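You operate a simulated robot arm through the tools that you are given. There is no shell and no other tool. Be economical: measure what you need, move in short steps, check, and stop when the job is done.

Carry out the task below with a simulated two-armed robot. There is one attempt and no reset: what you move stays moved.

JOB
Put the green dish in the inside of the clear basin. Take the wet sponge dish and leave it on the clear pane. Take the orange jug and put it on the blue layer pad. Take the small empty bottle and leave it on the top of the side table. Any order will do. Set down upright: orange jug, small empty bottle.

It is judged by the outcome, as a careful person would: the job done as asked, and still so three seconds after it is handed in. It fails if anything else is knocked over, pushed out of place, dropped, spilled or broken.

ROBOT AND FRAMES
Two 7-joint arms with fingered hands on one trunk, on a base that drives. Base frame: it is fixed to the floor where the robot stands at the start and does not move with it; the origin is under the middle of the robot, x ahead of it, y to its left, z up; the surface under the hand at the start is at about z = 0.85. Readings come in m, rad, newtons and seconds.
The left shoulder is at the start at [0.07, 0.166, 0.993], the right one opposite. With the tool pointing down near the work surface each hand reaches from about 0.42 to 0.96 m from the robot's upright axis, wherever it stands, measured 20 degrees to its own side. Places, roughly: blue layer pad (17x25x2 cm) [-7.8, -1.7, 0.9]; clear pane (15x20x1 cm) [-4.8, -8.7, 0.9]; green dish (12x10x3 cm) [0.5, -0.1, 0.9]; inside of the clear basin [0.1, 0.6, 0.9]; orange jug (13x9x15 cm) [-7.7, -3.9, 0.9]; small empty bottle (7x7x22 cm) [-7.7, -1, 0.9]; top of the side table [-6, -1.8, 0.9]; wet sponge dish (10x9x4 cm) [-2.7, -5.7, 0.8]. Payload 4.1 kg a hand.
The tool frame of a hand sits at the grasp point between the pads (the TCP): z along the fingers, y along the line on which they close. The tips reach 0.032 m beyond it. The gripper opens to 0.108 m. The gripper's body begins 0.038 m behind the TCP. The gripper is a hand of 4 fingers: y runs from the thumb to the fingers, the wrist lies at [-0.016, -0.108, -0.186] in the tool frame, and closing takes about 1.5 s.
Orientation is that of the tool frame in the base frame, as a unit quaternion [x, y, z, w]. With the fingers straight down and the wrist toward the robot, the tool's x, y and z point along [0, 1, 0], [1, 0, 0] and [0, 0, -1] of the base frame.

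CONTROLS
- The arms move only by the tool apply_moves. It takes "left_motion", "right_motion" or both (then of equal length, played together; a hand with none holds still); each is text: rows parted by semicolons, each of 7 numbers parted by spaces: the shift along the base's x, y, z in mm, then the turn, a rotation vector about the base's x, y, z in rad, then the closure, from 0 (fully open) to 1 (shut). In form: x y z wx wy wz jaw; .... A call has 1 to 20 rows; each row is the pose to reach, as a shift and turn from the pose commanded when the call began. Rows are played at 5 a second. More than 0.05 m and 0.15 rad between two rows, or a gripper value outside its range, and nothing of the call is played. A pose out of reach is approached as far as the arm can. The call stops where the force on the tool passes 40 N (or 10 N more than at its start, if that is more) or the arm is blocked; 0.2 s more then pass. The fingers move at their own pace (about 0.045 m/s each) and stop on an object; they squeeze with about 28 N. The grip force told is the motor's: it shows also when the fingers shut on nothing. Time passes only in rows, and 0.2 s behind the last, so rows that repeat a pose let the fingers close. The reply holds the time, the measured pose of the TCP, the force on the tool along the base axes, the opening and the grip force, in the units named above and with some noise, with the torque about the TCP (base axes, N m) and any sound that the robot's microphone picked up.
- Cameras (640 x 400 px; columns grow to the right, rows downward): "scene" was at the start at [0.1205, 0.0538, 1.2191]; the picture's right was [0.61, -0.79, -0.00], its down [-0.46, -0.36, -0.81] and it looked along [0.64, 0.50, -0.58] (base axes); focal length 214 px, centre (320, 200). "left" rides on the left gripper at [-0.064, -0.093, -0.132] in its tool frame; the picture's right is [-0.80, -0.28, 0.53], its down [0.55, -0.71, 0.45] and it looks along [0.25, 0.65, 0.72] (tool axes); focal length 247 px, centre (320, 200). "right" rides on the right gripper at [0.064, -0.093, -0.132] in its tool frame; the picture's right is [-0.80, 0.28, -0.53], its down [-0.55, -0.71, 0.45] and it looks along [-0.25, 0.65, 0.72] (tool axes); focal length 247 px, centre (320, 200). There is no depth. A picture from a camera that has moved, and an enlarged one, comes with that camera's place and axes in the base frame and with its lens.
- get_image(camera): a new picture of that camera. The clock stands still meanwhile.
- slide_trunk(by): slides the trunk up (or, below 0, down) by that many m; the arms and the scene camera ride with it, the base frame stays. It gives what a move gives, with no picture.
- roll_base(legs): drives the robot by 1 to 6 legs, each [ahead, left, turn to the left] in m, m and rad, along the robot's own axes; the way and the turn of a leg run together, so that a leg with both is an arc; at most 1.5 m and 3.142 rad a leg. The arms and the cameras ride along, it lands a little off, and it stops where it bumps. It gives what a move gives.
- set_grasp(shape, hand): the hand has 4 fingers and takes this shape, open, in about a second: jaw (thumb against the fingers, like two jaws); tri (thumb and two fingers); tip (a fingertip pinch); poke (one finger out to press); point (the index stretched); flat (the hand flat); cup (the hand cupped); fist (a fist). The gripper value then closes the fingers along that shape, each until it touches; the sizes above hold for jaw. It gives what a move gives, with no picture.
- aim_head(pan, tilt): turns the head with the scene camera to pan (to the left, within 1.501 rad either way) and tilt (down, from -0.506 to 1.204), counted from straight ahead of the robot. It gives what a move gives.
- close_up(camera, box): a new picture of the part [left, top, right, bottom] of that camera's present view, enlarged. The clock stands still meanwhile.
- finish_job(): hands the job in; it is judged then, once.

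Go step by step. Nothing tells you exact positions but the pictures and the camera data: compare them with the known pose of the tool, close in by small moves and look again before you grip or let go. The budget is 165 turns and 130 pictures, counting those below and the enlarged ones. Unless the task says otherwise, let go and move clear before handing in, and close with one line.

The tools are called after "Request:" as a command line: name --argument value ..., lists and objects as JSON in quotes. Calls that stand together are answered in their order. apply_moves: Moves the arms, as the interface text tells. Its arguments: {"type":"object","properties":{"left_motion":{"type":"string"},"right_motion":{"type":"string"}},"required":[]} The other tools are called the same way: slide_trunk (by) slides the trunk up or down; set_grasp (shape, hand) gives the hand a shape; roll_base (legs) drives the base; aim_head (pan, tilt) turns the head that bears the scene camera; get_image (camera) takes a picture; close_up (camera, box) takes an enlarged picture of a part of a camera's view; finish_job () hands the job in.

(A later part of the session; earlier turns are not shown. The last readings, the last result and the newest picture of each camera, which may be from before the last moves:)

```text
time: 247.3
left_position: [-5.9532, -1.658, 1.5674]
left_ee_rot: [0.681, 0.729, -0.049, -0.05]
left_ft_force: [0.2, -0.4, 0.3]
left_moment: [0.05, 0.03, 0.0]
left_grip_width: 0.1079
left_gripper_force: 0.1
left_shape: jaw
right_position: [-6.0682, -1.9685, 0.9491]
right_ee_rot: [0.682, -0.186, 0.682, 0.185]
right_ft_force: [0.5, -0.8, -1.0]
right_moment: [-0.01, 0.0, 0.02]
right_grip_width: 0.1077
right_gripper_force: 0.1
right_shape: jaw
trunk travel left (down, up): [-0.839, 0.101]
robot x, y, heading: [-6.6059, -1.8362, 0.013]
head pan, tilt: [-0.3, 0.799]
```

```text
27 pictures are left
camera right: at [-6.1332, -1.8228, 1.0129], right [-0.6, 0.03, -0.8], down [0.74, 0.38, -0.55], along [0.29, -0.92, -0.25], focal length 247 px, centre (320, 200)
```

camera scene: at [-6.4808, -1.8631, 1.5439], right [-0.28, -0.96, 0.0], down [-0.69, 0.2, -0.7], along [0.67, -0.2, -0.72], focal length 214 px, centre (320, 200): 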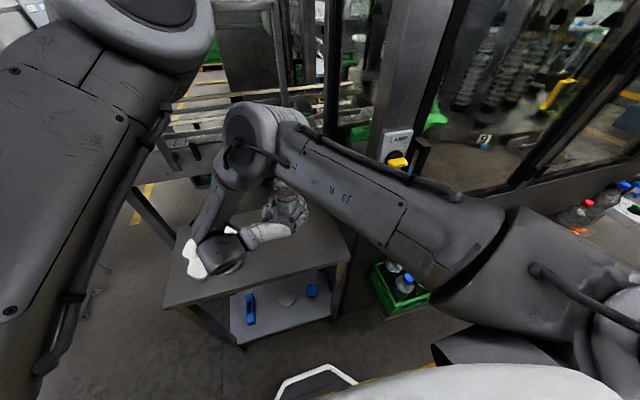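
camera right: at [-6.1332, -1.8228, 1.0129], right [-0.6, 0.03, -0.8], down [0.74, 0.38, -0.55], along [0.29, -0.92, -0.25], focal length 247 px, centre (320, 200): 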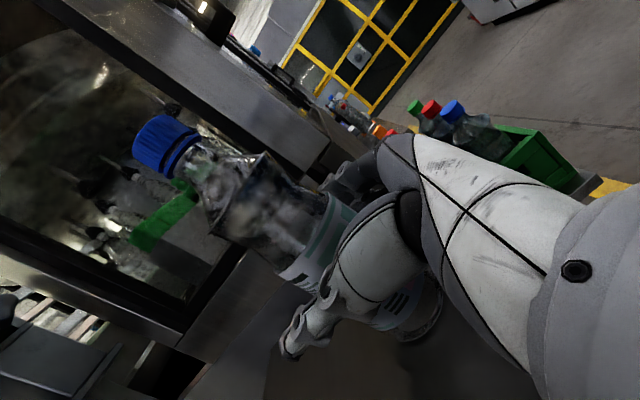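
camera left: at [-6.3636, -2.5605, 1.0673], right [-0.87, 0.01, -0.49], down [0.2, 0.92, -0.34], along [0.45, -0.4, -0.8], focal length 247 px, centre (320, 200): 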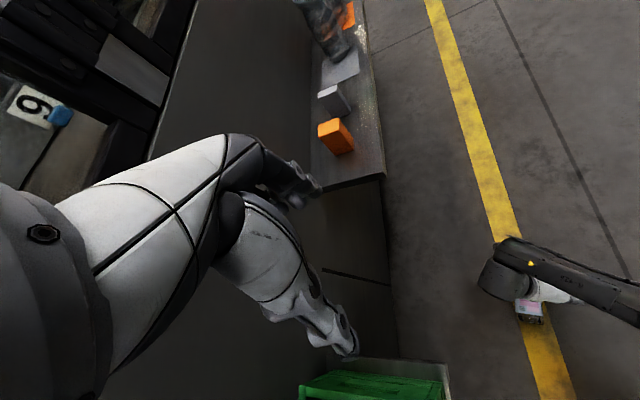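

The bottle stands by itself. I will withdraw the hand straight back along its pointing direction.

Request:
apply_moves --right_motion "-13 8 0 0 0 0 0; -26 16 0 0 0 0 0; -43 26 0 0 0 0 0; -60 36 0 0 0 0 0; -77 46 0 0 0 0 0; -94 56 0 0 0 0 0; -103 62 0 0 0 0 0; -103 62 0 0 0 0 0"

Request:
get_image --camera "scene"

```text
time: 249.1
left_position: [-5.9528, -1.6577, 1.5658]
left_ee_rot: [0.681, 0.729, -0.05, -0.05]
left_ft_force: [-0.3, -0.4, 0.2]
left_moment: [-0.03, 0.01, -0.01]
left_grip_width: 0.1077
left_gripper_force: 0.0
left_shape: jaw
right_position: [-6.1701, -1.9073, 0.9482]
right_ee_rot: [0.682, -0.186, 0.683, 0.185]
right_ft_force: [-0.4, -0.1, 0.0]
right_moment: [-0.02, -0.01, 0.01]
right_grip_width: 0.1075
right_gripper_force: 0.1
right_shape: jaw
trunk travel left (down, up): [-0.839, 0.101]
robot x, y, heading: [-6.6027, -1.8411, 0.014]
head pan, tilt: [-0.3, 0.799]
```

```text
26 pictures are left
camera scene: at [-6.4785, -1.862, 1.5437], right [-0.28, -0.96, 0.0], down [-0.69, 0.2, -0.7], along [0.67, -0.2, -0.72], focal length 214 px, centre (320, 200)
```

scene: 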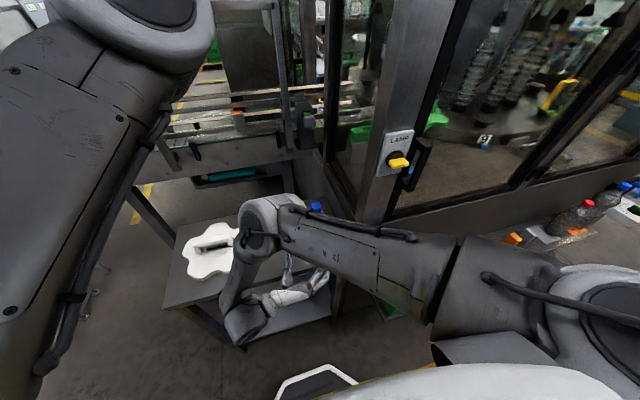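

The bottle's blue cap shows it standing on the table behind my arm. I will raise the trunk, back away, and check it.

Request:
slide_trunk --by 0.1

Request:
roll_base --legs '[[-0.17, 0, 0]]'

Request:
apply_moves --right_motion "0 0 20 0.071 0.118 0 0; 0 0 40 0.142 0.236 0 0"

Request:
get_image --camera "scene"

```text
time: 250.4
left_position: [-5.9535, -1.6575, 1.6659]
left_ee_rot: [0.681, 0.729, -0.05, -0.051]
left_ft_force: [0.2, 0.5, 0.4]
left_moment: [0.01, 0.01, -0.01]
left_grip_width: 0.1079
left_gripper_force: 0.1
left_shape: jaw
right_position: [-6.1701, -1.9079, 1.0484]
right_ee_rot: [0.682, -0.186, 0.683, 0.184]
right_ft_force: [0.4, 0.2, 0.1]
right_moment: [-0.01, -0.01, 0.0]
right_grip_width: 0.1075
right_gripper_force: 0.0
right_shape: jaw
trunk travel left (down, up): [-0.939, 0.001]
robot x, y, heading: [-6.6055, -1.8371, 0.014]
head pan, tilt: [-0.3, 0.799]
```

```text
time: 251.9
left_position: [-6.1193, -1.6603, 1.664]
left_ee_rot: [0.681, 0.729, -0.05, -0.052]
left_ft_force: [0.2, -0.8, -0.6]
left_moment: [0.01, 0.07, 0.01]
left_grip_width: 0.1078
left_gripper_force: 0.1
left_shape: jaw
right_position: [-6.3376, -1.909, 1.0464]
right_ee_rot: [0.684, -0.186, 0.681, 0.185]
right_ft_force: [0.7, -0.2, -0.3]
right_moment: [0.02, 0.03, -0.02]
right_grip_width: 0.1076
right_gripper_force: 0.0
right_shape: jaw
trunk travel left (down, up): [-0.939, 0.001]
robot x, y, heading: [-6.7747, -1.841, 0.017]
head pan, tilt: [-0.3, 0.799]
```

```text
time: 252.5
left_position: [-6.122, -1.6613, 1.6652]
left_ee_rot: [0.68, 0.73, -0.05, -0.052]
left_ft_force: [-0.4, -0.3, -0.4]
left_moment: [0.03, -0.01, 0.01]
left_grip_width: 0.1078
left_gripper_force: 0.0
left_shape: jaw
right_position: [-6.3381, -1.9092, 1.0858]
right_ee_rot: [0.77, -0.211, 0.581, 0.157]
right_ft_force: [0.1, 0.8, -1.6]
right_moment: [-0.02, -0.02, -0.02]
right_grip_width: 0.1079
right_gripper_force: 0.0
right_shape: jaw
trunk travel left (down, up): [-0.939, 0.001]
robot x, y, heading: [-6.7784, -1.8416, 0.01]
head pan, tilt: [-0.3, 0.799]
```

```text
25 pictures are left
camera scene: at [-6.647, -1.8649, 1.6434], right [-0.28, -0.96, 0.0], down [-0.69, 0.2, -0.7], along [0.67, -0.2, -0.72], focal length 214 px, centre (320, 200)
```

scene: 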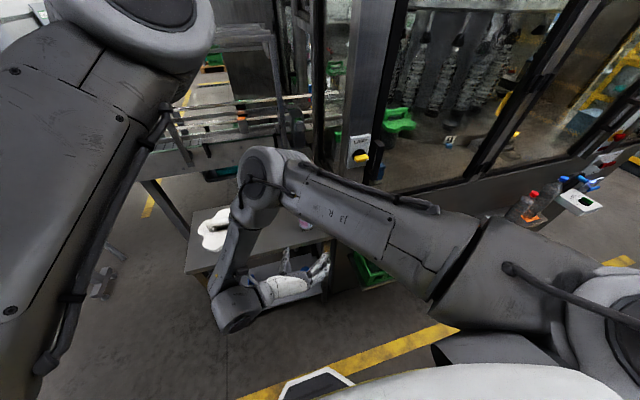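

The bottle is out of the way behind the arm. I will return the right hand to its normal downward pose.

Request:
apply_moves --right_motion "0 0 10 0.067 0.111 0 0; 0 0 20 0.133 0.222 0 0; 0 0 30 0.2 0.333 0 0; 0 0 40 0.267 0.444 0 0; 0 0 50 0.333 0.555 0 0; 0 0 60 0.4 0.666 0 0; 0 0 70 0.467 0.777 0 0; 0 0 80 0.534 0.888 0 0; 0 0 90 0.6 0.999 0 0; 0 0 100 0.667 1.11 0 0; 0 0 100 0.667 1.11 0 0"

Request:
apply_moves --right_motion "0 -10 0 0 0 0.14 0; 0 -25 0 0 0 0.28 0; 0 -40 0 0 0 0.42 0; 0 -55 0 0 0 0.56 0; 0 -70 0 0 0 0.7 0; 0 -85 0 0 0 0.84 0; 0 -100 0 0 0 0.98 0; 0 -115 0 0 0 1.12 0; 0 -130 0 0 0 1.26 0; 0 -140 0 0 0 1.4 0; 0 -150 0 0 0 1.54 0; 0 -160 0 0 0 1.68 0; 0 -170 0 0 0 1.82 0; 0 -180 0 0 0 1.96 0; 0 -190 0 0 0 2.1 0; 0 -190 0 0 0 2.1 0"

Request:
close_up --camera "scene" --box '[160, 100, 440, 340]'

```text
time: 254.9
left_position: [-6.1241, -1.6601, 1.6672]
left_ee_rot: [0.681, 0.729, -0.049, -0.051]
left_ft_force: [0.4, 0.2, 0.0]
left_moment: [0.01, 0.01, 0.02]
left_grip_width: 0.1077
left_gripper_force: 0.0
left_shape: jaw
right_position: [-6.3409, -1.9097, 1.1884]
right_ee_rot: [0.963, -0.268, 0.001, -0.006]
right_ft_force: [-0.3, -0.7, 0.9]
right_moment: [-0.02, 0.01, -0.02]
right_grip_width: 0.108
right_gripper_force: 0.1
right_shape: jaw
trunk travel left (down, up): [-0.939, 0.001]
robot x, y, heading: [-6.7786, -1.841, 0.01]
head pan, tilt: [-0.3, 0.799]
```

```text
time: 258.3
left_position: [-6.1234, -1.6602, 1.6662]
left_ee_rot: [0.681, 0.729, -0.049, -0.052]
left_ft_force: [0.2, 1.0, 0.2]
left_moment: [-0.01, 0.01, 0.0]
left_grip_width: 0.1076
left_gripper_force: 0.0
left_shape: jaw
right_position: [-6.3407, -2.0979, 1.1885]
right_ee_rot: [0.711, 0.703, -0.003, -0.004]
right_ft_force: [-0.2, -0.6, 0.4]
right_moment: [-0.02, 0.0, -0.05]
right_grip_width: 0.1078
right_gripper_force: 0.0
right_shape: jaw
trunk travel left (down, up): [-0.939, 0.001]
robot x, y, heading: [-6.7763, -1.8417, 0.009]
head pan, tilt: [-0.3, 0.799]
```

```text
1.67 times, centred on (300, 220) of scene
camera zoom: at [-6.6491, -1.8639, 1.6437], right [-0.28, -0.96, 0.0], down [-0.69, 0.2, -0.7], along [0.67, -0.2, -0.72], focal length 358 px, centre (353, 167)
```

zoom: 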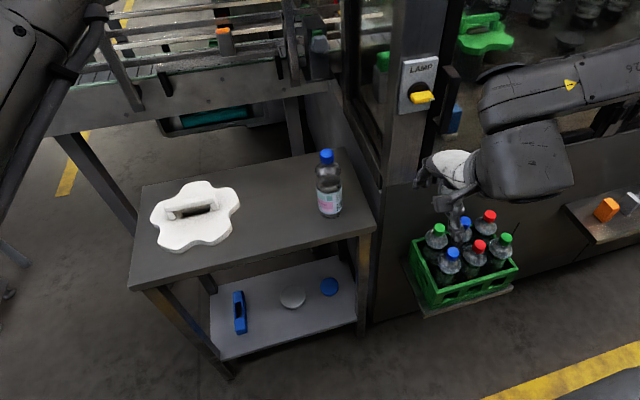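

The bottle stands upright on the side table, with the flower tool and crate undisturbed. Next is the jug near (-7.7, -3.9), so I turn to face south and drive down the aisle.

Request:
roll_base --legs '[[0, 0, -0.8], [0, 0, -0.78], [1.4, 0, 0]]'

Request:
aim_head --pan -0.75 --tilt 0.6

Request:
get_image --camera "scene"

```text
time: 260.4
left_position: [-6.1387, -2.066, 1.6669]
left_ee_rot: [0.865, 0.497, -0.034, -0.064]
left_ft_force: [0.6, 2.2, -0.2]
left_moment: [0.05, 0.01, 0.07]
left_grip_width: 0.1077
left_gripper_force: 0.0
left_shape: jaw
right_position: [-6.5747, -2.306, 1.1877]
right_ee_rot: [0.894, 0.448, -0.002, -0.004]
right_ft_force: [0.8, -0.3, 0.7]
right_moment: [-0.05, 0.0, 0.01]
right_grip_width: 0.1077
right_gripper_force: 0.1
right_shape: jaw
trunk travel left (down, up): [-0.939, 0.001]
robot x, y, heading: [-6.779, -1.8443, -0.608]
head pan, tilt: [-0.3, 0.799]
stopped in leg 1: the force on the tool passed its limit at 88 N (the readings are from after the stop); the commanded pose is now the measured one
```

```text
time: 261.2
left_position: [-6.1393, -2.0671, 1.6672]
left_ee_rot: [0.865, 0.497, -0.034, -0.064]
left_ft_force: [-0.8, 2.7, 0.6]
left_moment: [0.01, 0.0, 0.11]
left_grip_width: 0.1077
left_gripper_force: 0.1
left_shape: jaw
right_position: [-6.5747, -2.3066, 1.1882]
right_ee_rot: [0.894, 0.447, -0.003, -0.004]
right_ft_force: [-0.2, 1.1, 1.0]
right_moment: [0.01, -0.01, -0.01]
right_grip_width: 0.1079
right_gripper_force: 0.2
right_shape: jaw
trunk travel left (down, up): [-0.939, 0.001]
robot x, y, heading: [-6.7774, -1.8432, -0.61]
head pan, tilt: [-0.75, 0.6]
```

```text
23 pictures are left
camera scene: at [-6.7179, -1.9565, 1.6607], right [-0.98, -0.21, 0.0], down [-0.12, 0.55, -0.83], along [0.17, -0.81, -0.56], focal length 214 px, centre (320, 200)
```

scene: 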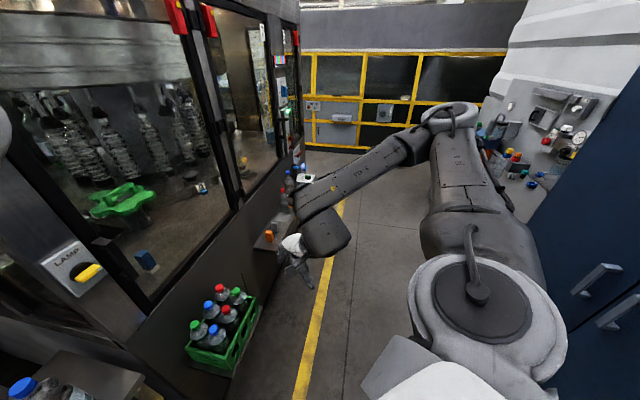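

The left hand, held out at 0.68 m, touched the machine post. I will turn back slightly, draw the left hand in, and then finish the turn.

Request:
roll_base --legs '[[0, 0, 0.2]]'

Request:
apply_moves --left_motion "-25 5 -20 0 0 0 0; -50 10 -40 0 0 0 0; -80 15 -60 0 0 0 0; -110 20 -80 0 0 0 0; -140 25 -100 0 0 0 0; -160 30 -120 0 0 0 0; -160 30 -120 0 0 0 0"

Request:
roll_base --legs '[[-0.05, 0, 0], [0, -0.1, 0], [0, 0, -0.6], [0, 0, -0.58]]'

```text
time: 262.4
left_position: [-6.1074, -1.9364, 1.6681]
left_ee_rot: [0.809, 0.583, -0.04, -0.061]
left_ft_force: [-0.9, -0.2, 0.7]
left_moment: [0.03, 0.0, 0.0]
left_grip_width: 0.1075
left_gripper_force: 0.1
left_shape: jaw
right_position: [-6.4859, -2.2584, 1.1881]
right_ee_rot: [0.843, 0.537, -0.003, -0.005]
right_ft_force: [0.4, -0.7, 0.4]
right_moment: [0.01, 0.01, 0.01]
right_grip_width: 0.1078
right_gripper_force: 0.0
right_shape: jaw
trunk travel left (down, up): [-0.939, 0.001]
robot x, y, heading: [-6.7762, -1.8429, -0.4]
head pan, tilt: [-0.75, 0.6]
```

```text
time: 263.2
left_position: [-6.1424, -1.8264, 1.6123]
left_ee_rot: [0.758, 0.646, -0.085, -0.028]
left_ft_force: [-1.0, 0.2, -0.1]
left_moment: [-0.01, 0.01, 0.02]
left_grip_width: 0.1075
left_gripper_force: 0.0
left_shape: jaw
left hand out of reach, approached as far as the arm can: row 4
right_position: [-6.484, -2.2546, 1.1886]
right_ee_rot: [0.844, 0.536, -0.003, -0.003]
right_ft_force: [-0.6, 0.5, 0.9]
right_moment: [-0.04, 0.02, 0.01]
right_grip_width: 0.1077
right_gripper_force: 0.1
right_shape: jaw
trunk travel left (down, up): [-0.939, 0.001]
robot x, y, heading: [-6.7771, -1.8395, -0.408]
head pan, tilt: [-0.75, 0.6]
stopped in row 4 (left hand): the arm was blocked; the commanded pose is now the measured one
```

```text
time: 268.2
left_position: [-6.6129, -2.4975, 1.614]
left_ee_rot: [0.99, 0.113, -0.054, -0.07]
left_ft_force: [0.0, 0.5, -0.7]
left_moment: [0.01, 0.03, -0.03]
left_grip_width: 0.1078
left_gripper_force: 0.1
left_shape: jaw
right_position: [-7.1359, -2.3444, 1.1884]
right_ee_rot: [1.0, -0.025, 0.0, -0.006]
right_ft_force: [0.7, 0.9, 0.7]
right_moment: [0.01, 0.02, 0.0]
right_grip_width: 0.1082
right_gripper_force: 0.1
right_shape: jaw
trunk travel left (down, up): [-0.939, 0.001]
robot x, y, heading: [-6.8641, -1.9192, -1.595]
head pan, tilt: [-0.75, 0.6]
```

The turn is complete. I will drive 1.4 m down the aisle and look right for the jug.

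Request:
roll_base --legs '[[0, 0.06, 0.02], [1.3, 0, 0]]'

Request:
get_image --camera "scene"

```text
time: 275.2
left_position: [-6.5317, -3.7698, 1.6146]
left_ee_rot: [0.988, 0.128, -0.055, -0.069]
left_ft_force: [-0.6, 1.0, -0.7]
left_moment: [0.0, 0.0, -0.01]
left_grip_width: 0.1078
left_gripper_force: 0.0
left_shape: jaw
right_position: [-7.0597, -3.6287, 1.188]
right_ee_rot: [1.0, -0.012, 0.0, -0.004]
right_ft_force: [-0.3, 0.6, 0.2]
right_moment: [-0.01, -0.01, 0.04]
right_grip_width: 0.1078
right_gripper_force: 0.1
right_shape: jaw
trunk travel left (down, up): [-0.939, 0.001]
robot x, y, heading: [-6.7963, -3.1961, -1.567]
head pan, tilt: [-0.75, 0.6]
```

```text
22 pictures are left
camera scene: at [-6.8576, -3.3096, 1.6607], right [-0.74, 0.68, 0.0], down [0.38, 0.42, -0.83], along [-0.56, -0.61, -0.56], focal length 214 px, centre (320, 200)
```

scene: 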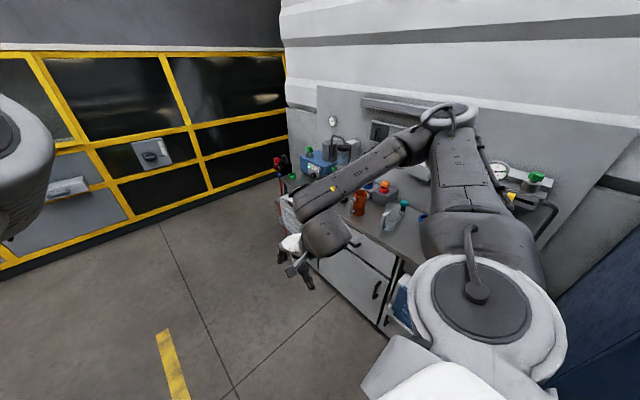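

The orange jug is on the counter near (-7.78, -3.95). I will drive on to y -4.15 and turn right to face it, so it lies ahead of the right hand.

Request:
roll_base --legs '[[0.95, 0, 0], [0, 0, -0.79], [0, 0, -0.785]]'

Request:
aim_head --pan -0.2 --tilt 0.65

Request:
get_image --camera "scene"

```text
time: 284.1
left_position: [-7.3544, -4.4187, 1.6136]
left_ee_rot: [0.798, -0.595, 0.01, -0.089]
left_ft_force: [0.3, -0.2, 0.0]
left_moment: [0.02, 0.02, 0.02]
left_grip_width: 0.1077
left_gripper_force: 0.0
left_shape: jaw
right_position: [-7.2306, -3.8867, 1.1888]
right_ee_rot: [0.71, -0.704, 0.002, -0.005]
right_ft_force: [-0.6, 0.2, 0.0]
right_moment: [-0.03, 0.02, 0.0]
right_grip_width: 0.1077
right_gripper_force: 0.1
right_shape: jaw
trunk travel left (down, up): [-0.939, 0.001]
robot x, y, heading: [-6.7898, -4.1281, -3.1]
head pan, tilt: [-0.75, 0.6]
```

```text
time: 285.1
left_position: [-7.3535, -4.4175, 1.6126]
left_ee_rot: [0.798, -0.596, 0.01, -0.089]
left_ft_force: [-0.7, -0.1, 0.5]
left_moment: [0.01, -0.01, -0.03]
left_grip_width: 0.1079
left_gripper_force: 0.0
left_shape: jaw
right_position: [-7.2319, -3.8858, 1.1874]
right_ee_rot: [0.711, -0.703, 0.004, -0.004]
right_ft_force: [0.2, 0.5, 0.3]
right_moment: [0.0, 0.0, 0.04]
right_grip_width: 0.1076
right_gripper_force: 0.0
right_shape: jaw
trunk travel left (down, up): [-0.939, 0.001]
robot x, y, heading: [-6.7864, -4.1315, -3.103]
head pan, tilt: [-0.201, 0.649]
```

```text
21 pictures are left
camera scene: at [-6.9226, -4.1184, 1.6563], right [0.16, 0.99, 0.0], down [0.6, -0.1, -0.8], along [-0.79, 0.13, -0.6], focal length 214 px, centre (320, 200)
```

scene: 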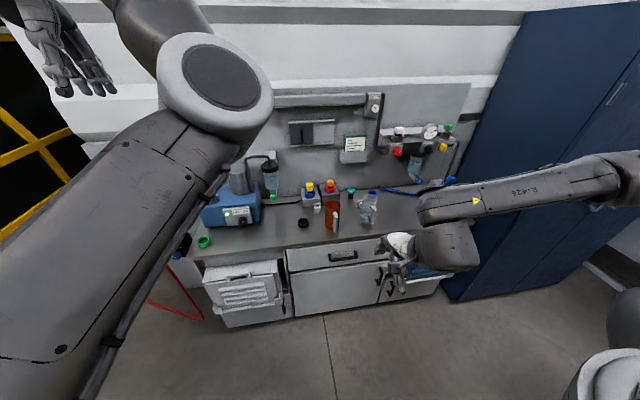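

Request:
close_up --camera "scene" --box '[260, 150, 420, 260]'

```text
3.64 times, centred on (340, 205) of scene
camera zoom: at [-6.9226, -4.1184, 1.6563], right [0.16, 0.99, 0.0], down [0.6, -0.1, -0.8], along [-0.79, 0.13, -0.6], focal length 780 px, centre (247, 182)
```

zoom: 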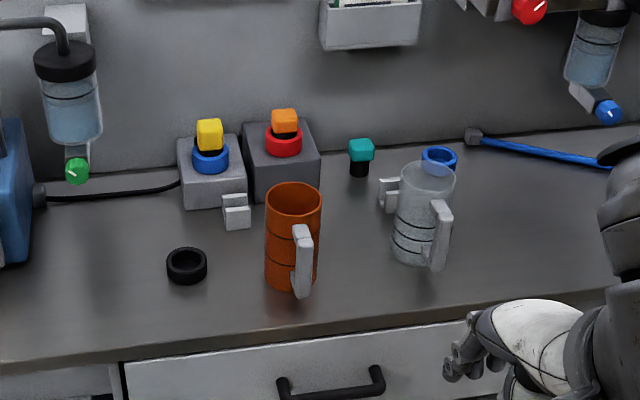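

The jug's body is centred at about (-7.746, -3.916) with its rim near z 1.0 and its handle toward me. The counter edge is at x -7.64, so I can drive closer and pinch the far rim wall, thumb inside, as with the dish.

Request:
apply_moves --right_motion "0 0 45 0 0 0 0; 0 0 90 0 0 0 0; 0 0 135 0 0 0 0; 0 0 175 0 0 0 0; 0 0 175 0 0 0 0.3"

Request:
roll_base --legs '[[0.25, 0, -0.03]]'

Request:
slide_trunk --by -0.26

Request:
close_up --camera "scene" --box '[220, 120, 480, 320]'

```text
time: 286.3
left_position: [-7.3529, -4.4182, 1.6129]
left_ee_rot: [0.798, -0.596, 0.009, -0.088]
left_ft_force: [-0.3, 0.0, 0.2]
left_moment: [0.02, 0.0, -0.01]
left_grip_width: 0.1077
left_gripper_force: 0.1
left_shape: jaw
right_position: [-7.2298, -3.8868, 1.3614]
right_ee_rot: [0.711, -0.703, 0.003, -0.003]
right_ft_force: [-0.3, 0.4, -0.4]
right_moment: [0.0, 0.02, -0.02]
right_grip_width: 0.0763
right_gripper_force: 0.0
right_shape: jaw
trunk travel left (down, up): [-0.939, 0.001]
robot x, y, heading: [-6.786, -4.1303, -3.101]
head pan, tilt: [-0.201, 0.649]
```

```text
time: 288.1
left_position: [-7.6095, -4.4064, 1.6156]
left_ee_rot: [0.789, -0.608, 0.01, -0.087]
left_ft_force: [1.1, 0.3, 1.4]
left_moment: [0.03, 0.03, -0.01]
left_grip_width: 0.1077
left_gripper_force: 0.0
left_shape: jaw
right_position: [-7.4703, -3.8792, 1.3638]
right_ee_rot: [-0.7, 0.714, -0.002, 0.003]
right_ft_force: [1.2, -0.1, 0.4]
right_moment: [0.0, 0.0, 0.0]
right_grip_width: 0.076
right_gripper_force: 0.1
right_shape: jaw
trunk travel left (down, up): [-0.939, 0.001]
robot x, y, heading: [-7.0398, -4.1413, -3.131]
head pan, tilt: [-0.201, 0.649]
```

```text
time: 290.8
left_position: [-7.6149, -4.4059, 1.3537]
left_ee_rot: [0.79, -0.607, 0.011, -0.088]
left_ft_force: [0.0, -0.2, 0.8]
left_moment: [-0.01, -0.01, 0.03]
left_grip_width: 0.108
left_gripper_force: 0.0
left_shape: jaw
right_position: [-7.4745, -3.8788, 1.1023]
right_ee_rot: [-0.699, 0.715, -0.004, 0.003]
right_ft_force: [1.1, -0.2, 0.1]
right_moment: [0.0, 0.01, 0.02]
right_grip_width: 0.0759
right_gripper_force: 0.0
right_shape: jaw
trunk travel left (down, up): [-0.679, 0.261]
robot x, y, heading: [-7.0375, -4.1385, -3.13]
head pan, tilt: [-0.201, 0.649]
```

```text
2.00 times, centred on (350, 220) of scene
camera zoom: at [-7.1739, -4.1209, 1.3963], right [0.19, 0.98, 0.0], down [0.59, -0.12, -0.8], along [-0.78, 0.15, -0.6], focal length 429 px, centre (260, 160)
```

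zoom: 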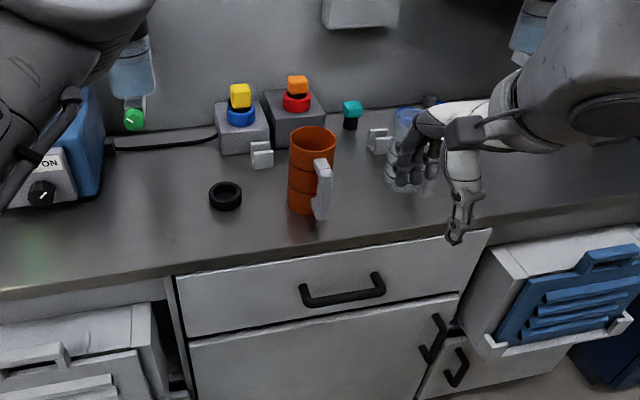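

Two views agree: the jug's axis is at (-7.738, -3.92), with a diameter near 8 cm. I will bring the hand over the far wall at x -7.775 and check.

Request:
apply_moves --right_motion "-40 -5 0 0 0 0 0.3; -80 -10 0 0 0 0 0.3; -120 -15 0 0 0 0 0.3; -160 -20 0 0 0 0 0.3; -200 -27 0 0 0 0 0.3; -240 -34 0 0 0 0 0.3; -280 -41 0 0 0 0 0.3; -301 -41 0 0 0 0 0.3; -301 -41 -15 0 0 0 0.3; -301 -41 -25 0 0 0 0.3"

Request:
get_image --camera "right"

Request:
close_up --camera "scene" --box '[280, 120, 440, 240]'

```text
time: 293.0
left_position: [-7.6156, -4.4069, 1.3533]
left_ee_rot: [0.79, -0.607, 0.011, -0.089]
left_ft_force: [-0.1, 0.4, -0.3]
left_moment: [0.0, 0.0, 0.01]
left_grip_width: 0.1079
left_gripper_force: 0.0
left_shape: jaw
right_position: [-7.7754, -3.9217, 1.0755]
right_ee_rot: [-0.7, 0.714, -0.004, 0.004]
right_ft_force: [-0.6, 0.3, -0.6]
right_moment: [-0.01, -0.02, 0.01]
right_grip_width: 0.0758
right_gripper_force: 0.2
right_shape: jaw
trunk travel left (down, up): [-0.679, 0.261]
robot x, y, heading: [-7.038, -4.1345, -3.13]
head pan, tilt: [-0.201, 0.649]
```

```text
18 pictures are left
camera right: at [-7.6842, -3.9878, 1.2077], right [-0.27, 0.8, 0.53], down [0.72, 0.54, -0.44], along [-0.64, 0.26, -0.72], focal length 247 px, centre (320, 200)
```

right: 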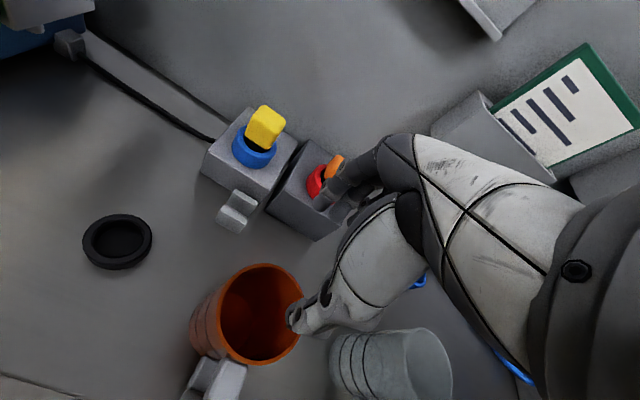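

```text
3.33 times, centred on (360, 180) of scene
camera zoom: at [-7.1744, -4.121, 1.3963], right [0.19, 0.98, 0.0], down [0.59, -0.11, -0.8], along [-0.78, 0.15, -0.6], focal length 715 px, centre (187, 267)
```

zoom: 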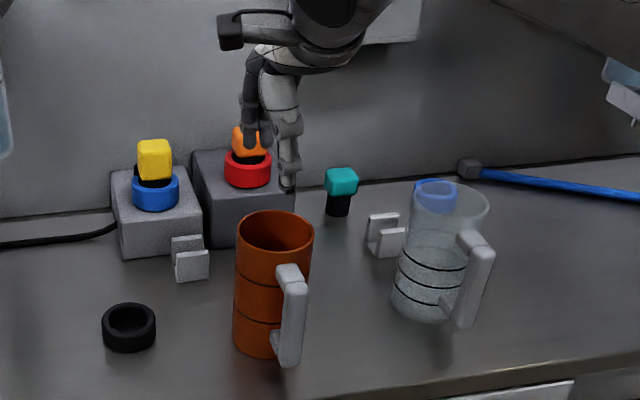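

The point under the TCP falls right on the jug's far rim, with the thumb over the inside and the blocks behind clear of the fingers. I will lower and close.

Request:
apply_moves --right_motion "3 -2 -20 0 0 0 0.3; 3 -2 -40 0 0 0 0.3; 3 -2 -55 0 0 0 0.3; 3 -2 -68 0 0 0 0.3; 3 -2 -68 0 0 0 0.6; 3 -2 -68 0 0 0 0.8; 3 -2 -68 0 0 0 1; 3 -2 -68 0 0 0 1; 3 -2 -68 0 0 0 1; 3 -2 -68 0 0 0 1; 3 -2 -68 0 0 0 1; 3 -2 -68 0 0 0 1"

Request:
close_up --camera "scene" --box '[280, 120, 440, 240]'

```text
time: 295.6
left_position: [-7.6147, -4.4069, 1.3532]
left_ee_rot: [0.79, -0.607, 0.011, -0.088]
left_ft_force: [0.3, -0.6, 0.0]
left_moment: [0.02, 0.0, -0.02]
left_grip_width: 0.1082
left_gripper_force: 0.0
left_shape: jaw
right_position: [-7.7722, -3.9218, 1.0076]
right_ee_rot: [-0.7, 0.715, -0.004, 0.003]
right_ft_force: [-0.2, -0.6, 0.7]
right_moment: [0.0, 0.04, -0.01]
right_grip_width: 0.0
right_gripper_force: 27.6
right_shape: jaw
trunk travel left (down, up): [-0.679, 0.261]
robot x, y, heading: [-7.041, -4.1391, -3.137]
head pan, tilt: [-0.201, 0.649]
```

```text
3.33 times, centred on (360, 180) of scene
camera zoom: at [-7.1743, -4.1208, 1.3963], right [0.19, 0.98, 0.0], down [0.59, -0.12, -0.8], along [-0.78, 0.15, -0.6], focal length 715 px, centre (187, 267)
```

zoom: 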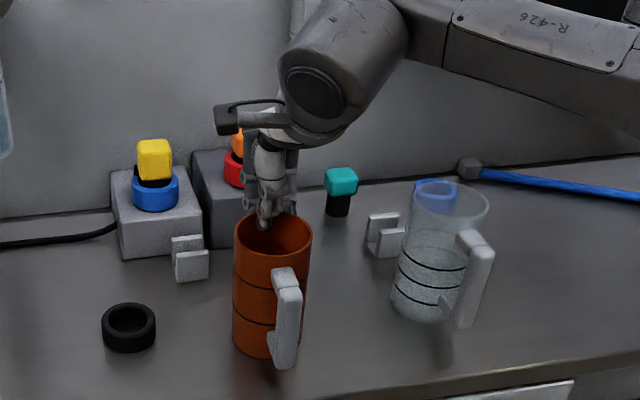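

Thumb inside, fingers outside, and the jug looks held. I will lift a few centimetres to confirm.

Request:
apply_moves --right_motion "0 0 15 0 0 0 1; 0 0 30 0 0 0 1; 0 0 45 0 0 0 1; 0 0 60 0 0 0 1; 0 0 60 0 0 0 1"

Request:
close_up --camera "scene" --box '[280, 100, 440, 220]'

```text
time: 296.8
left_position: [-7.615, -4.4058, 1.3521]
left_ee_rot: [0.789, -0.607, 0.011, -0.088]
left_ft_force: [-0.4, 0.6, -1.2]
left_moment: [0.01, -0.03, 0.01]
left_grip_width: 0.1078
left_gripper_force: 0.0
left_shape: jaw
right_position: [-7.7718, -3.9221, 1.0681]
right_ee_rot: [-0.7, 0.714, -0.004, 0.004]
right_ft_force: [0.2, -0.7, -0.1]
right_moment: [-0.04, 0.09, -0.02]
right_grip_width: 0.0001
right_gripper_force: 28.4
right_shape: jaw
trunk travel left (down, up): [-0.679, 0.261]
robot x, y, heading: [-7.0396, -4.1358, -3.128]
head pan, tilt: [-0.201, 0.649]
```

```text
3.33 times, centred on (360, 160) of scene
camera zoom: at [-7.1745, -4.1207, 1.3962], right [0.19, 0.98, 0.0], down [0.59, -0.12, -0.8], along [-0.78, 0.15, -0.61], focal length 715 px, centre (187, 333)
```

zoom: 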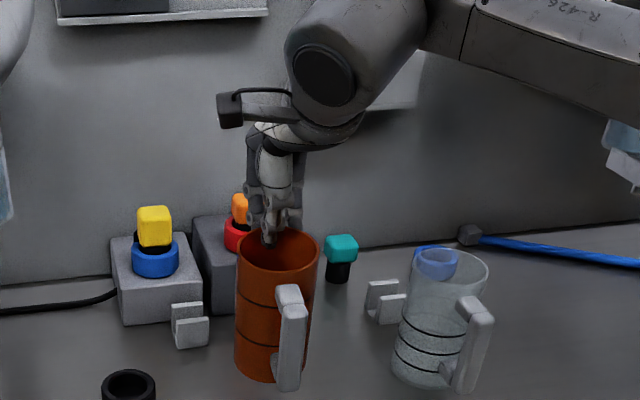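

The jug is held upright. I will raise the trunk, draw both hands back (the left one to its side pose), and back away from the counter.

Request:
slide_trunk --by 0.2

Request:
apply_moves --right_motion "26 0 0 0 0 0 1; 52 0 0 0 0 0 1; 78 0 0 0 0 0 1; 104 0 0 0 0 0 1; 130 0 0 0 0 0 1; 156 0 0 0 0 0 1; 182 0 0 0 0 0 1; 208 0 0 0 0 0 1; 234 0 0 0 0 0 1; 260 0 0 0 0 0 1; 260 0 0 0 0 0 1" --left_motion "25 -18 0 -0.011 0.014 -0.026 0; 50 -36 0 -0.022 0.028 -0.052 0; 75 -54 0 -0.033 0.042 -0.078 0; 100 -72 0 -0.044 0.056 -0.104 0; 125 -90 0 -0.055 0.07 -0.13 0; 150 -108 0 -0.066 0.084 -0.156 0; 175 -126 0 -0.077 0.098 -0.182 0; 200 -144 0 -0.088 0.112 -0.208 0; 225 -162 0 -0.099 0.126 -0.234 0; 245 -180 0 -0.109 0.14 -0.26 0; 245 -180 0 -0.109 0.14 -0.26 0"

Request:
roll_base --legs '[[-0.25, 0, 0], [0, 0, -0.79], [0, 0, -0.79]]'

Request:
aim_head --pan 0.0 --tilt 0.5

Request:
get_image --camera "scene"

```text
time: 299.0
left_position: [-7.6145, -4.4061, 1.5528]
left_ee_rot: [0.79, -0.607, 0.011, -0.088]
left_ft_force: [-1.0, 0.3, 1.1]
left_moment: [-0.02, -0.02, 0.02]
left_grip_width: 0.1077
left_gripper_force: 0.0
left_shape: jaw
right_position: [-7.7721, -3.9233, 1.2682]
right_ee_rot: [-0.7, 0.714, -0.004, 0.003]
right_ft_force: [-0.6, 0.0, -1.6]
right_moment: [0.03, 0.09, -0.04]
right_grip_width: 0.0001
right_gripper_force: 28.0
right_shape: jaw
trunk travel left (down, up): [-0.879, 0.061]
robot x, y, heading: [-7.0367, -4.1362, -3.134]
head pan, tilt: [-0.201, 0.649]
```

```text
time: 301.4
left_position: [-7.3703, -4.5866, 1.555]
left_ee_rot: [-0.706, 0.708, 0.0, 0.0]
left_ft_force: [0.0, 0.8, 0.7]
left_moment: [0.03, 0.0, -0.01]
left_grip_width: 0.1079
left_gripper_force: 0.1
left_shape: jaw
right_position: [-7.5103, -3.9199, 1.2668]
right_ee_rot: [-0.7, 0.714, -0.004, 0.003]
right_ft_force: [0.0, 0.1, -1.3]
right_moment: [0.01, 0.1, 0.02]
right_grip_width: 0.0
right_gripper_force: 27.8
right_shape: jaw
trunk travel left (down, up): [-0.879, 0.061]
robot x, y, heading: [-7.0425, -4.1382, -3.13]
head pan, tilt: [-0.201, 0.649]
```

```text
time: 307.4
left_position: [-7.23, -3.7944, 1.5557]
left_ee_rot: [0.01, 1.0, 0.0, 0.0]
left_ft_force: [-0.2, 0.5, -0.6]
left_moment: [0.01, 0.0, 0.0]
left_grip_width: 0.1076
left_gripper_force: 0.0
left_shape: jaw
right_position: [-6.5623, -3.667, 1.2669]
right_ee_rot: [0.021, 1.0, -0.005, 0.0]
right_ft_force: [-0.1, 0.5, -1.1]
right_moment: [0.03, -0.05, 0.0]
right_grip_width: 0.0
right_gripper_force: 28.0
right_shape: jaw
trunk travel left (down, up): [-0.879, 0.061]
robot x, y, heading: [-6.7873, -4.1358, 1.56]
head pan, tilt: [-0.201, 0.649]
```

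```text
time: 308.1
left_position: [-7.23, -3.7941, 1.5545]
left_ee_rot: [0.011, 1.0, 0.0, 0.001]
left_ft_force: [-0.2, 0.1, -0.9]
left_moment: [-0.01, 0.01, 0.03]
left_grip_width: 0.1078
left_gripper_force: 0.1
left_shape: jaw
right_position: [-6.5615, -3.6666, 1.2683]
right_ee_rot: [0.02, 1.0, -0.006, -0.001]
right_ft_force: [-0.5, 0.3, -1.6]
right_moment: [0.09, -0.01, 0.02]
right_grip_width: 0.0002
right_gripper_force: 28.1
right_shape: jaw
trunk travel left (down, up): [-0.879, 0.061]
robot x, y, heading: [-6.7855, -4.1359, 1.557]
head pan, tilt: [0.0, 0.499]
```

```text
14 pictures are left
camera scene: at [-6.7845, -3.9931, 1.6096], right [1.0, -0.01, 0.0], down [-0.01, -0.48, -0.88], along [0.01, 0.88, -0.48], focal length 214 px, centre (320, 200)
```

scene: 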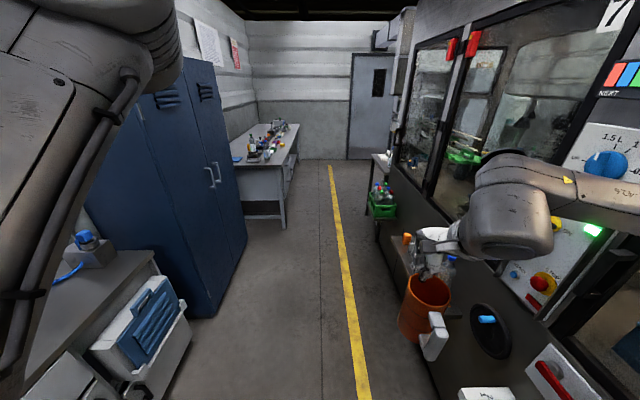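

The aisle north is open and the jug hangs upright. I will shift slightly left, drive north to y -1.92, and turn left to face the bench and pad.

Request:
roll_base --legs '[[0, 0.06, 0.01], [1.1, 0, 0], [1.1, 0, 0], [0, 0, 0.79], [0, 0, 0.78]]'

Request:
aim_head --pan -0.2 --tilt 0.7

Request:
get_image --camera "scene"

```text
time: 323.7
left_position: [-7.1796, -2.379, 1.5541]
left_ee_rot: [-0.703, 0.711, 0.0, 0.001]
left_ft_force: [-0.2, 0.9, -1.1]
left_moment: [0.04, -0.02, 0.01]
left_grip_width: 0.108
left_gripper_force: 0.1
left_shape: jaw
right_position: [-7.3145, -1.7112, 1.2677]
right_ee_rot: [-0.696, 0.718, -0.004, 0.003]
right_ft_force: [0.2, -0.6, -1.9]
right_moment: [0.0, 0.09, 0.04]
right_grip_width: 0.0001
right_gripper_force: 27.7
right_shape: jaw
trunk travel left (down, up): [-0.879, 0.061]
robot x, y, heading: [-6.8419, -1.9366, 3.143]
head pan, tilt: [0.0, 0.499]
```

```text
time: 324.4
left_position: [-7.1792, -2.3781, 1.5555]
left_ee_rot: [-0.703, 0.711, 0.001, 0.001]
left_ft_force: [0.0, 0.7, 0.3]
left_moment: [-0.01, 0.02, -0.01]
left_grip_width: 0.1078
left_gripper_force: 0.0
left_shape: jaw
right_position: [-7.3139, -1.7123, 1.2671]
right_ee_rot: [-0.696, 0.718, -0.004, 0.003]
right_ft_force: [-0.5, -0.2, -1.0]
right_moment: [0.01, 0.05, 0.0]
right_grip_width: 0.0
right_gripper_force: 27.8
right_shape: jaw
trunk travel left (down, up): [-0.879, 0.061]
robot x, y, heading: [-6.8464, -1.9345, 3.142]
head pan, tilt: [-0.201, 0.7]
```

```text
13 pictures are left
camera scene: at [-6.9772, -1.9162, 1.592], right [0.2, 0.98, 0.0], down [0.63, -0.13, -0.77], along [-0.75, 0.15, -0.64], focal length 214 px, centre (320, 200)
```

scene: 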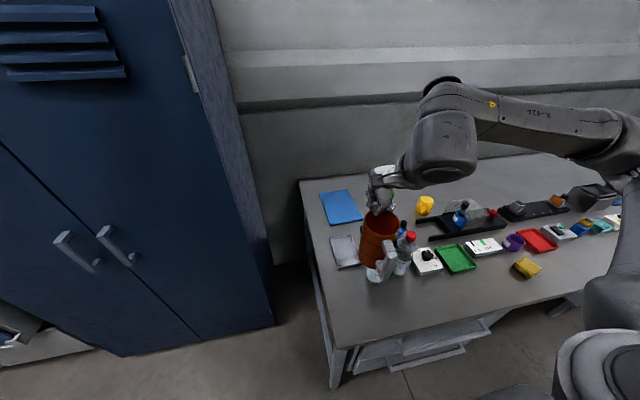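

The pad spans x -7.64 to -7.88 and y -1.745 to -1.56. I will raise to pass over the bottles, edge forward, and bring the jug over the pad with its axis at about (-7.71, -1.66).

Request:
slide_trunk --by 0.055

Request:
roll_base --legs '[[0.03, 0, 0]]'

Request:
apply_moves --right_motion "-40 5 0 0 0 0 1; -80 10 0 0 0 0 1; -120 15 0 0 0 0 1; -160 20 0 0 0 0 1; -200 26 0 0 0 0 1; -240 32 0 0 0 0 1; -280 38 0 0 0 0 1; -320 44 0 0 0 0 1; -360 48 0 0 0 0 1; -400 52 0 0 0 0 1; -400 52 -30 0 0 0 1; -400 52 -60 0 0 0 1; -400 52 -60 0 0 0 1"

```text
time: 325.4
left_position: [-7.1799, -2.3796, 1.6088]
left_ee_rot: [-0.703, 0.711, 0.0, 0.001]
left_ft_force: [-0.8, -0.6, -0.3]
left_moment: [0.02, 0.01, 0.02]
left_grip_width: 0.1079
left_gripper_force: 0.2
left_shape: jaw
right_position: [-7.3138, -1.7119, 1.3222]
right_ee_rot: [-0.695, 0.719, -0.004, 0.003]
right_ft_force: [-0.8, 0.1, -0.8]
right_moment: [0.01, 0.05, 0.0]
right_grip_width: 0.0
right_gripper_force: 28.3
right_shape: jaw
trunk travel left (down, up): [-0.934, 0.006]
robot x, y, heading: [-6.8433, -1.9324, 3.142]
head pan, tilt: [-0.201, 0.7]
```

```text
time: 326.2
left_position: [-7.1992, -2.3793, 1.6126]
left_ee_rot: [-0.702, 0.712, 0.003, -0.002]
left_ft_force: [0.9, -0.4, -0.4]
left_moment: [0.0, 0.1, 0.03]
left_grip_width: 0.1078
left_gripper_force: 0.1
left_shape: jaw
right_position: [-7.336, -1.7131, 1.326]
right_ee_rot: [-0.696, 0.718, -0.001, 0.001]
right_ft_force: [0.7, 0.2, -0.5]
right_moment: [0.0, 0.12, 0.01]
right_grip_width: 0.0
right_gripper_force: 27.7
right_shape: jaw
trunk travel left (down, up): [-0.934, 0.006]
robot x, y, heading: [-6.8702, -1.9347, 3.138]
head pan, tilt: [-0.201, 0.7]
```

```text
time: 329.0
left_position: [-7.2104, -2.3817, 1.6113]
left_ee_rot: [-0.703, 0.711, 0.001, 0.001]
left_ft_force: [-1.2, -0.1, 0.1]
left_moment: [0.02, 0.01, -0.02]
left_grip_width: 0.1079
left_gripper_force: 0.0
left_shape: jaw
right_position: [-7.7441, -1.6623, 1.2634]
right_ee_rot: [-0.697, 0.717, -0.003, 0.004]
right_ft_force: [0.5, 0.0, -1.0]
right_moment: [-0.02, 0.07, 0.02]
right_grip_width: 0.0004
right_gripper_force: 27.8
right_shape: jaw
trunk travel left (down, up): [-0.934, 0.006]
robot x, y, heading: [-6.8756, -1.9342, 3.14]
head pan, tilt: [-0.201, 0.7]
```

The hand reached the spot over the pad. I will check the jug's position relative to the pad and the bottles.

Request:
close_up --camera "scene" --box '[280, 130, 460, 290]'

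```text
2.50 times, centred on (370, 210) of scene
camera zoom: at [-7.0069, -1.917, 1.6469], right [0.2, 0.98, 0.0], down [0.63, -0.13, -0.76], along [-0.75, 0.15, -0.64], focal length 536 px, centre (195, 175)
```

zoom: 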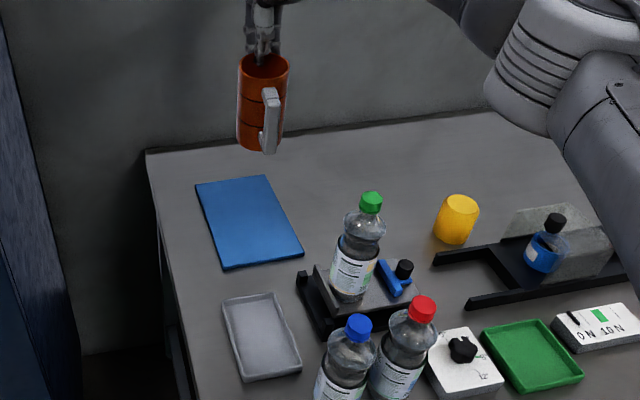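

The jug is lined up with the pad, and the green-capped bottle is well to the side. I will move 2 cm deeper and lower in stages.

Request:
apply_moves --right_motion "-5 2 -30 0 0 0 1; -10 4 -65 0 0 0 1; -15 5 -100 0 0 0 1; -20 6 -135 0 0 0 1; -20 6 -165 0 0 0 1; -20 6 -190 0 0 0 1; -20 6 -205 0 0 0 1; -20 6 -215 0 0 0 1; -20 6 -222 0 0 0 1; -20 6 -226 0 0 0 1; -20 6 -226 0 0 0 1"

```text
time: 331.4
left_position: [-7.209, -2.3782, 1.6106]
left_ee_rot: [-0.702, 0.713, 0.0, 0.001]
left_ft_force: [0.0, -0.3, 1.2]
left_moment: [0.02, 0.0, -0.02]
left_grip_width: 0.1079
left_gripper_force: 0.1
left_shape: jaw
right_position: [-7.737, -1.6563, 1.0431]
right_ee_rot: [-0.695, 0.719, -0.002, 0.003]
right_ft_force: [-0.2, -0.4, -0.8]
right_moment: [0.02, 0.06, -0.02]
right_grip_width: 0.0
right_gripper_force: 27.8
right_shape: jaw
right hand out of reach, approached as far as the arm can: row 4, 5, 6, 7, 8, 9, 10, 11
trunk travel left (down, up): [-0.934, 0.006]
robot x, y, heading: [-6.8748, -1.9308, 3.138]
head pan, tilt: [-0.201, 0.7]
```

The arm is at its reach limit, leaving the jug about 1 cm inside the pad's near edge. I will trade height between arm and trunk to gain reach and set it a bit deeper.

Request:
apply_moves --right_motion "0 0 40 0 0 0 1; 0 0 80 0 0 0 1; 0 0 110 0 0 0 1; 0 0 110 0 0 0 1"

Request:
slide_trunk --by -0.11

Request:
apply_moves --right_motion "-10 0 0 0 0 0 1; -20 0 0 0 0 0 1; -30 0 0 0 0 0 1; -30 0 -5 0 0 0 1; -30 0 -9 0 0 0 1; -30 0 -9 0 0 0 1"

```text
time: 332.4
left_position: [-7.2098, -2.3787, 1.6104]
left_ee_rot: [-0.703, 0.711, 0.001, 0.001]
left_ft_force: [-0.7, -0.2, -0.4]
left_moment: [0.03, -0.02, 0.0]
left_grip_width: 0.1077
left_gripper_force: 0.0
left_shape: jaw
right_position: [-7.739, -1.654, 1.1538]
right_ee_rot: [-0.696, 0.718, -0.004, 0.004]
right_ft_force: [-0.4, 0.4, -1.2]
right_moment: [-0.03, 0.02, 0.01]
right_grip_width: 0.0
right_gripper_force: 27.8
right_shape: jaw
trunk travel left (down, up): [-0.934, 0.006]
robot x, y, heading: [-6.8744, -1.9326, 3.142]
head pan, tilt: [-0.201, 0.7]
```

```text
time: 333.8
left_position: [-7.2076, -2.3794, 1.5003]
left_ee_rot: [-0.702, 0.712, 0.0, 0.0]
left_ft_force: [0.6, 0.0, -0.3]
left_moment: [0.01, 0.01, 0.02]
left_grip_width: 0.1079
left_gripper_force: 0.1
left_shape: jaw
right_position: [-7.739, -1.6545, 1.0435]
right_ee_rot: [-0.696, 0.718, -0.004, 0.004]
right_ft_force: [0.2, 0.1, -1.1]
right_moment: [0.0, 0.09, 0.0]
right_grip_width: 0.0
right_gripper_force: 27.5
right_shape: jaw
trunk travel left (down, up): [-0.824, 0.116]
robot x, y, heading: [-6.8753, -1.9325, 3.143]
head pan, tilt: [-0.201, 0.7]
```

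```text
time: 335.2
left_position: [-7.2101, -2.3793, 1.5004]
left_ee_rot: [-0.703, 0.711, -0.001, 0.0]
left_ft_force: [-0.1, 0.4, -0.2]
left_moment: [0.03, 0.01, 0.0]
left_grip_width: 0.1077
left_gripper_force: 0.1
left_shape: jaw
right_position: [-7.7597, -1.6553, 1.0348]
right_ee_rot: [-0.695, 0.719, -0.002, 0.003]
right_ft_force: [-0.7, 0.2, -1.3]
right_moment: [0.01, 0.06, 0.0]
right_grip_width: 0.0
right_gripper_force: 27.5
right_shape: jaw
right hand out of reach, approached as far as the arm can: row 3, 4, 5, 6
trunk travel left (down, up): [-0.824, 0.116]
robot x, y, heading: [-6.8732, -1.9342, 3.139]
head pan, tilt: [-0.201, 0.7]
```

The jug's axis is now near (-7.725, -1.655), well inside the pad. I will lower the last few millimetres with the trunk and feel for contact.

Request:
slide_trunk --by -0.006

Request:
slide_trunk --by -0.004

```text
time: 335.8
left_position: [-7.2094, -2.379, 1.4947]
left_ee_rot: [-0.703, 0.711, -0.001, 0.0]
left_ft_force: [-0.1, -0.4, 0.0]
left_moment: [0.01, -0.01, 0.02]
left_grip_width: 0.1078
left_gripper_force: 0.1
left_shape: jaw
right_position: [-7.7614, -1.6569, 1.029]
right_ee_rot: [-0.695, 0.719, -0.003, 0.003]
right_ft_force: [-0.9, -0.3, -1.9]
right_moment: [0.0, 0.08, -0.02]
right_grip_width: 0.0
right_gripper_force: 28.4
right_shape: jaw
trunk travel left (down, up): [-0.818, 0.122]
robot x, y, heading: [-6.8742, -1.9329, 3.137]
head pan, tilt: [-0.201, 0.7]
```

```text
time: 336.3
left_position: [-7.2088, -2.3802, 1.4896]
left_ee_rot: [-0.703, 0.711, 0.001, 0.001]
left_ft_force: [0.3, 0.3, 0.6]
left_moment: [-0.02, 0.0, 0.01]
left_grip_width: 0.1077
left_gripper_force: 0.1
left_shape: jaw
right_position: [-7.7599, -1.6552, 1.0248]
right_ee_rot: [-0.695, 0.719, -0.003, 0.004]
right_ft_force: [-0.3, -0.7, -1.6]
right_moment: [-0.01, 0.08, -0.02]
right_grip_width: 0.0002
right_gripper_force: 28.1
right_shape: jaw
trunk travel left (down, up): [-0.814, 0.126]
robot x, y, heading: [-6.8725, -1.9322, 3.143]
head pan, tilt: [-0.201, 0.7]
```

No contact yet; I will continue in small steps.

Request:
slide_trunk --by -0.005

Request:
slide_trunk --by -0.004

Request:
slide_trunk --by -0.004

```text
time: 336.8
left_position: [-7.208, -2.3785, 1.4852]
left_ee_rot: [-0.703, 0.712, 0.001, 0.001]
left_ft_force: [0.1, 0.0, -0.5]
left_moment: [0.03, 0.01, 0.01]
left_grip_width: 0.1079
left_gripper_force: 0.0
left_shape: jaw
right_position: [-7.7609, -1.6571, 1.0199]
right_ee_rot: [-0.696, 0.718, -0.002, 0.004]
right_ft_force: [0.1, 0.3, -0.7]
right_moment: [0.03, 0.0, 0.0]
right_grip_width: 0.0
right_gripper_force: 27.7
right_shape: jaw
trunk travel left (down, up): [-0.809, 0.131]
robot x, y, heading: [-6.8745, -1.9322, 3.136]
head pan, tilt: [-0.201, 0.7]
```

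```text
time: 337.4
left_position: [-7.2078, -2.379, 1.481]
left_ee_rot: [-0.703, 0.711, 0.001, 0.001]
left_ft_force: [0.2, 0.2, 1.1]
left_moment: [0.0, -0.02, 0.0]
left_grip_width: 0.1078
left_gripper_force: 0.0
left_shape: jaw
right_position: [-7.7608, -1.6565, 1.0173]
right_ee_rot: [-0.695, 0.719, -0.002, 0.003]
right_ft_force: [-0.1, 1.2, 0.4]
right_moment: [-0.02, 0.02, 0.0]
right_grip_width: 0.0
right_gripper_force: 27.6
right_shape: jaw
trunk travel left (down, up): [-0.805, 0.135]
robot x, y, heading: [-6.8746, -1.9351, 3.141]
head pan, tilt: [-0.201, 0.7]
```

```text
time: 337.9
left_position: [-7.2063, -2.3795, 1.4784]
left_ee_rot: [-0.702, 0.712, 0.001, 0.0]
left_ft_force: [0.6, -1.4, -0.5]
left_moment: [0.02, 0.0, -0.02]
left_grip_width: 0.108
left_gripper_force: 0.0
left_shape: jaw
right_position: [-7.7586, -1.6562, 1.0143]
right_ee_rot: [-0.695, 0.719, 0.0, 0.002]
right_ft_force: [-1.3, 2.2, 11.9]
right_moment: [-0.05, 0.02, 0.01]
right_grip_width: 0.0
right_gripper_force: 27.9
right_shape: jaw
trunk travel left (down, up): [-0.801, 0.139]
robot x, y, heading: [-6.8742, -1.9331, 3.135]
head pan, tilt: [-0.201, 0.7]
```

Contact at about 12 N. I will open the hand part way and rise straight up with the trunk.

Request:
apply_moves --right_motion "0 0 1 0 0 0 0.8; 0 0 1 0 0 0 0.6; 0 0 1 0 0 0 0.5; 0 0 1 0 0 0 0.5; 0 0 1 0 0 0 0.5; 0 0 1 0 0 0 0.5"

Request:
slide_trunk --by 0.13

Request:
close_up --camera "scene" --box '[280, 130, 460, 290]'

```text
time: 339.3
left_position: [-7.2078, -2.3797, 1.4775]
left_ee_rot: [-0.703, 0.711, 0.001, 0.001]
left_ft_force: [0.4, 0.8, -0.6]
left_moment: [-0.01, -0.01, 0.02]
left_grip_width: 0.1079
left_gripper_force: 0.1
left_shape: jaw
right_position: [-7.7588, -1.6559, 1.013]
right_ee_rot: [-0.695, 0.719, -0.002, 0.003]
right_ft_force: [0.5, 0.0, -0.2]
right_moment: [0.0, -0.01, 0.0]
right_grip_width: 0.0533
right_gripper_force: 0.1
right_shape: jaw
trunk travel left (down, up): [-0.801, 0.139]
robot x, y, heading: [-6.8766, -1.9307, 3.141]
head pan, tilt: [-0.201, 0.7]
```

```text
time: 340.9
left_position: [-7.2084, -2.3788, 1.6084]
left_ee_rot: [-0.703, 0.711, 0.001, 0.0]
left_ft_force: [0.6, -0.4, 1.3]
left_moment: [0.04, 0.03, 0.01]
left_grip_width: 0.1077
left_gripper_force: 0.0
left_shape: jaw
right_position: [-7.7604, -1.6561, 1.1424]
right_ee_rot: [-0.695, 0.719, -0.002, 0.003]
right_ft_force: [-0.3, -0.1, 0.3]
right_moment: [0.01, 0.01, -0.04]
right_grip_width: 0.0534
right_gripper_force: 0.2
right_shape: jaw
trunk travel left (down, up): [-0.931, 0.009]
robot x, y, heading: [-6.8744, -1.9311, 3.143]
head pan, tilt: [-0.201, 0.7]
```

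```text
2.50 times, centred on (370, 210) of scene
camera zoom: at [-7.0067, -1.9161, 1.6439], right [0.2, 0.98, 0.0], down [0.63, -0.13, -0.76], along [-0.75, 0.15, -0.64], focal length 536 px, centre (195, 175)
```

zoom: 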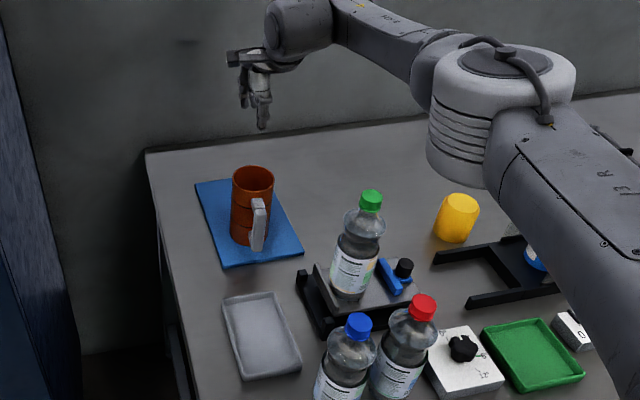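

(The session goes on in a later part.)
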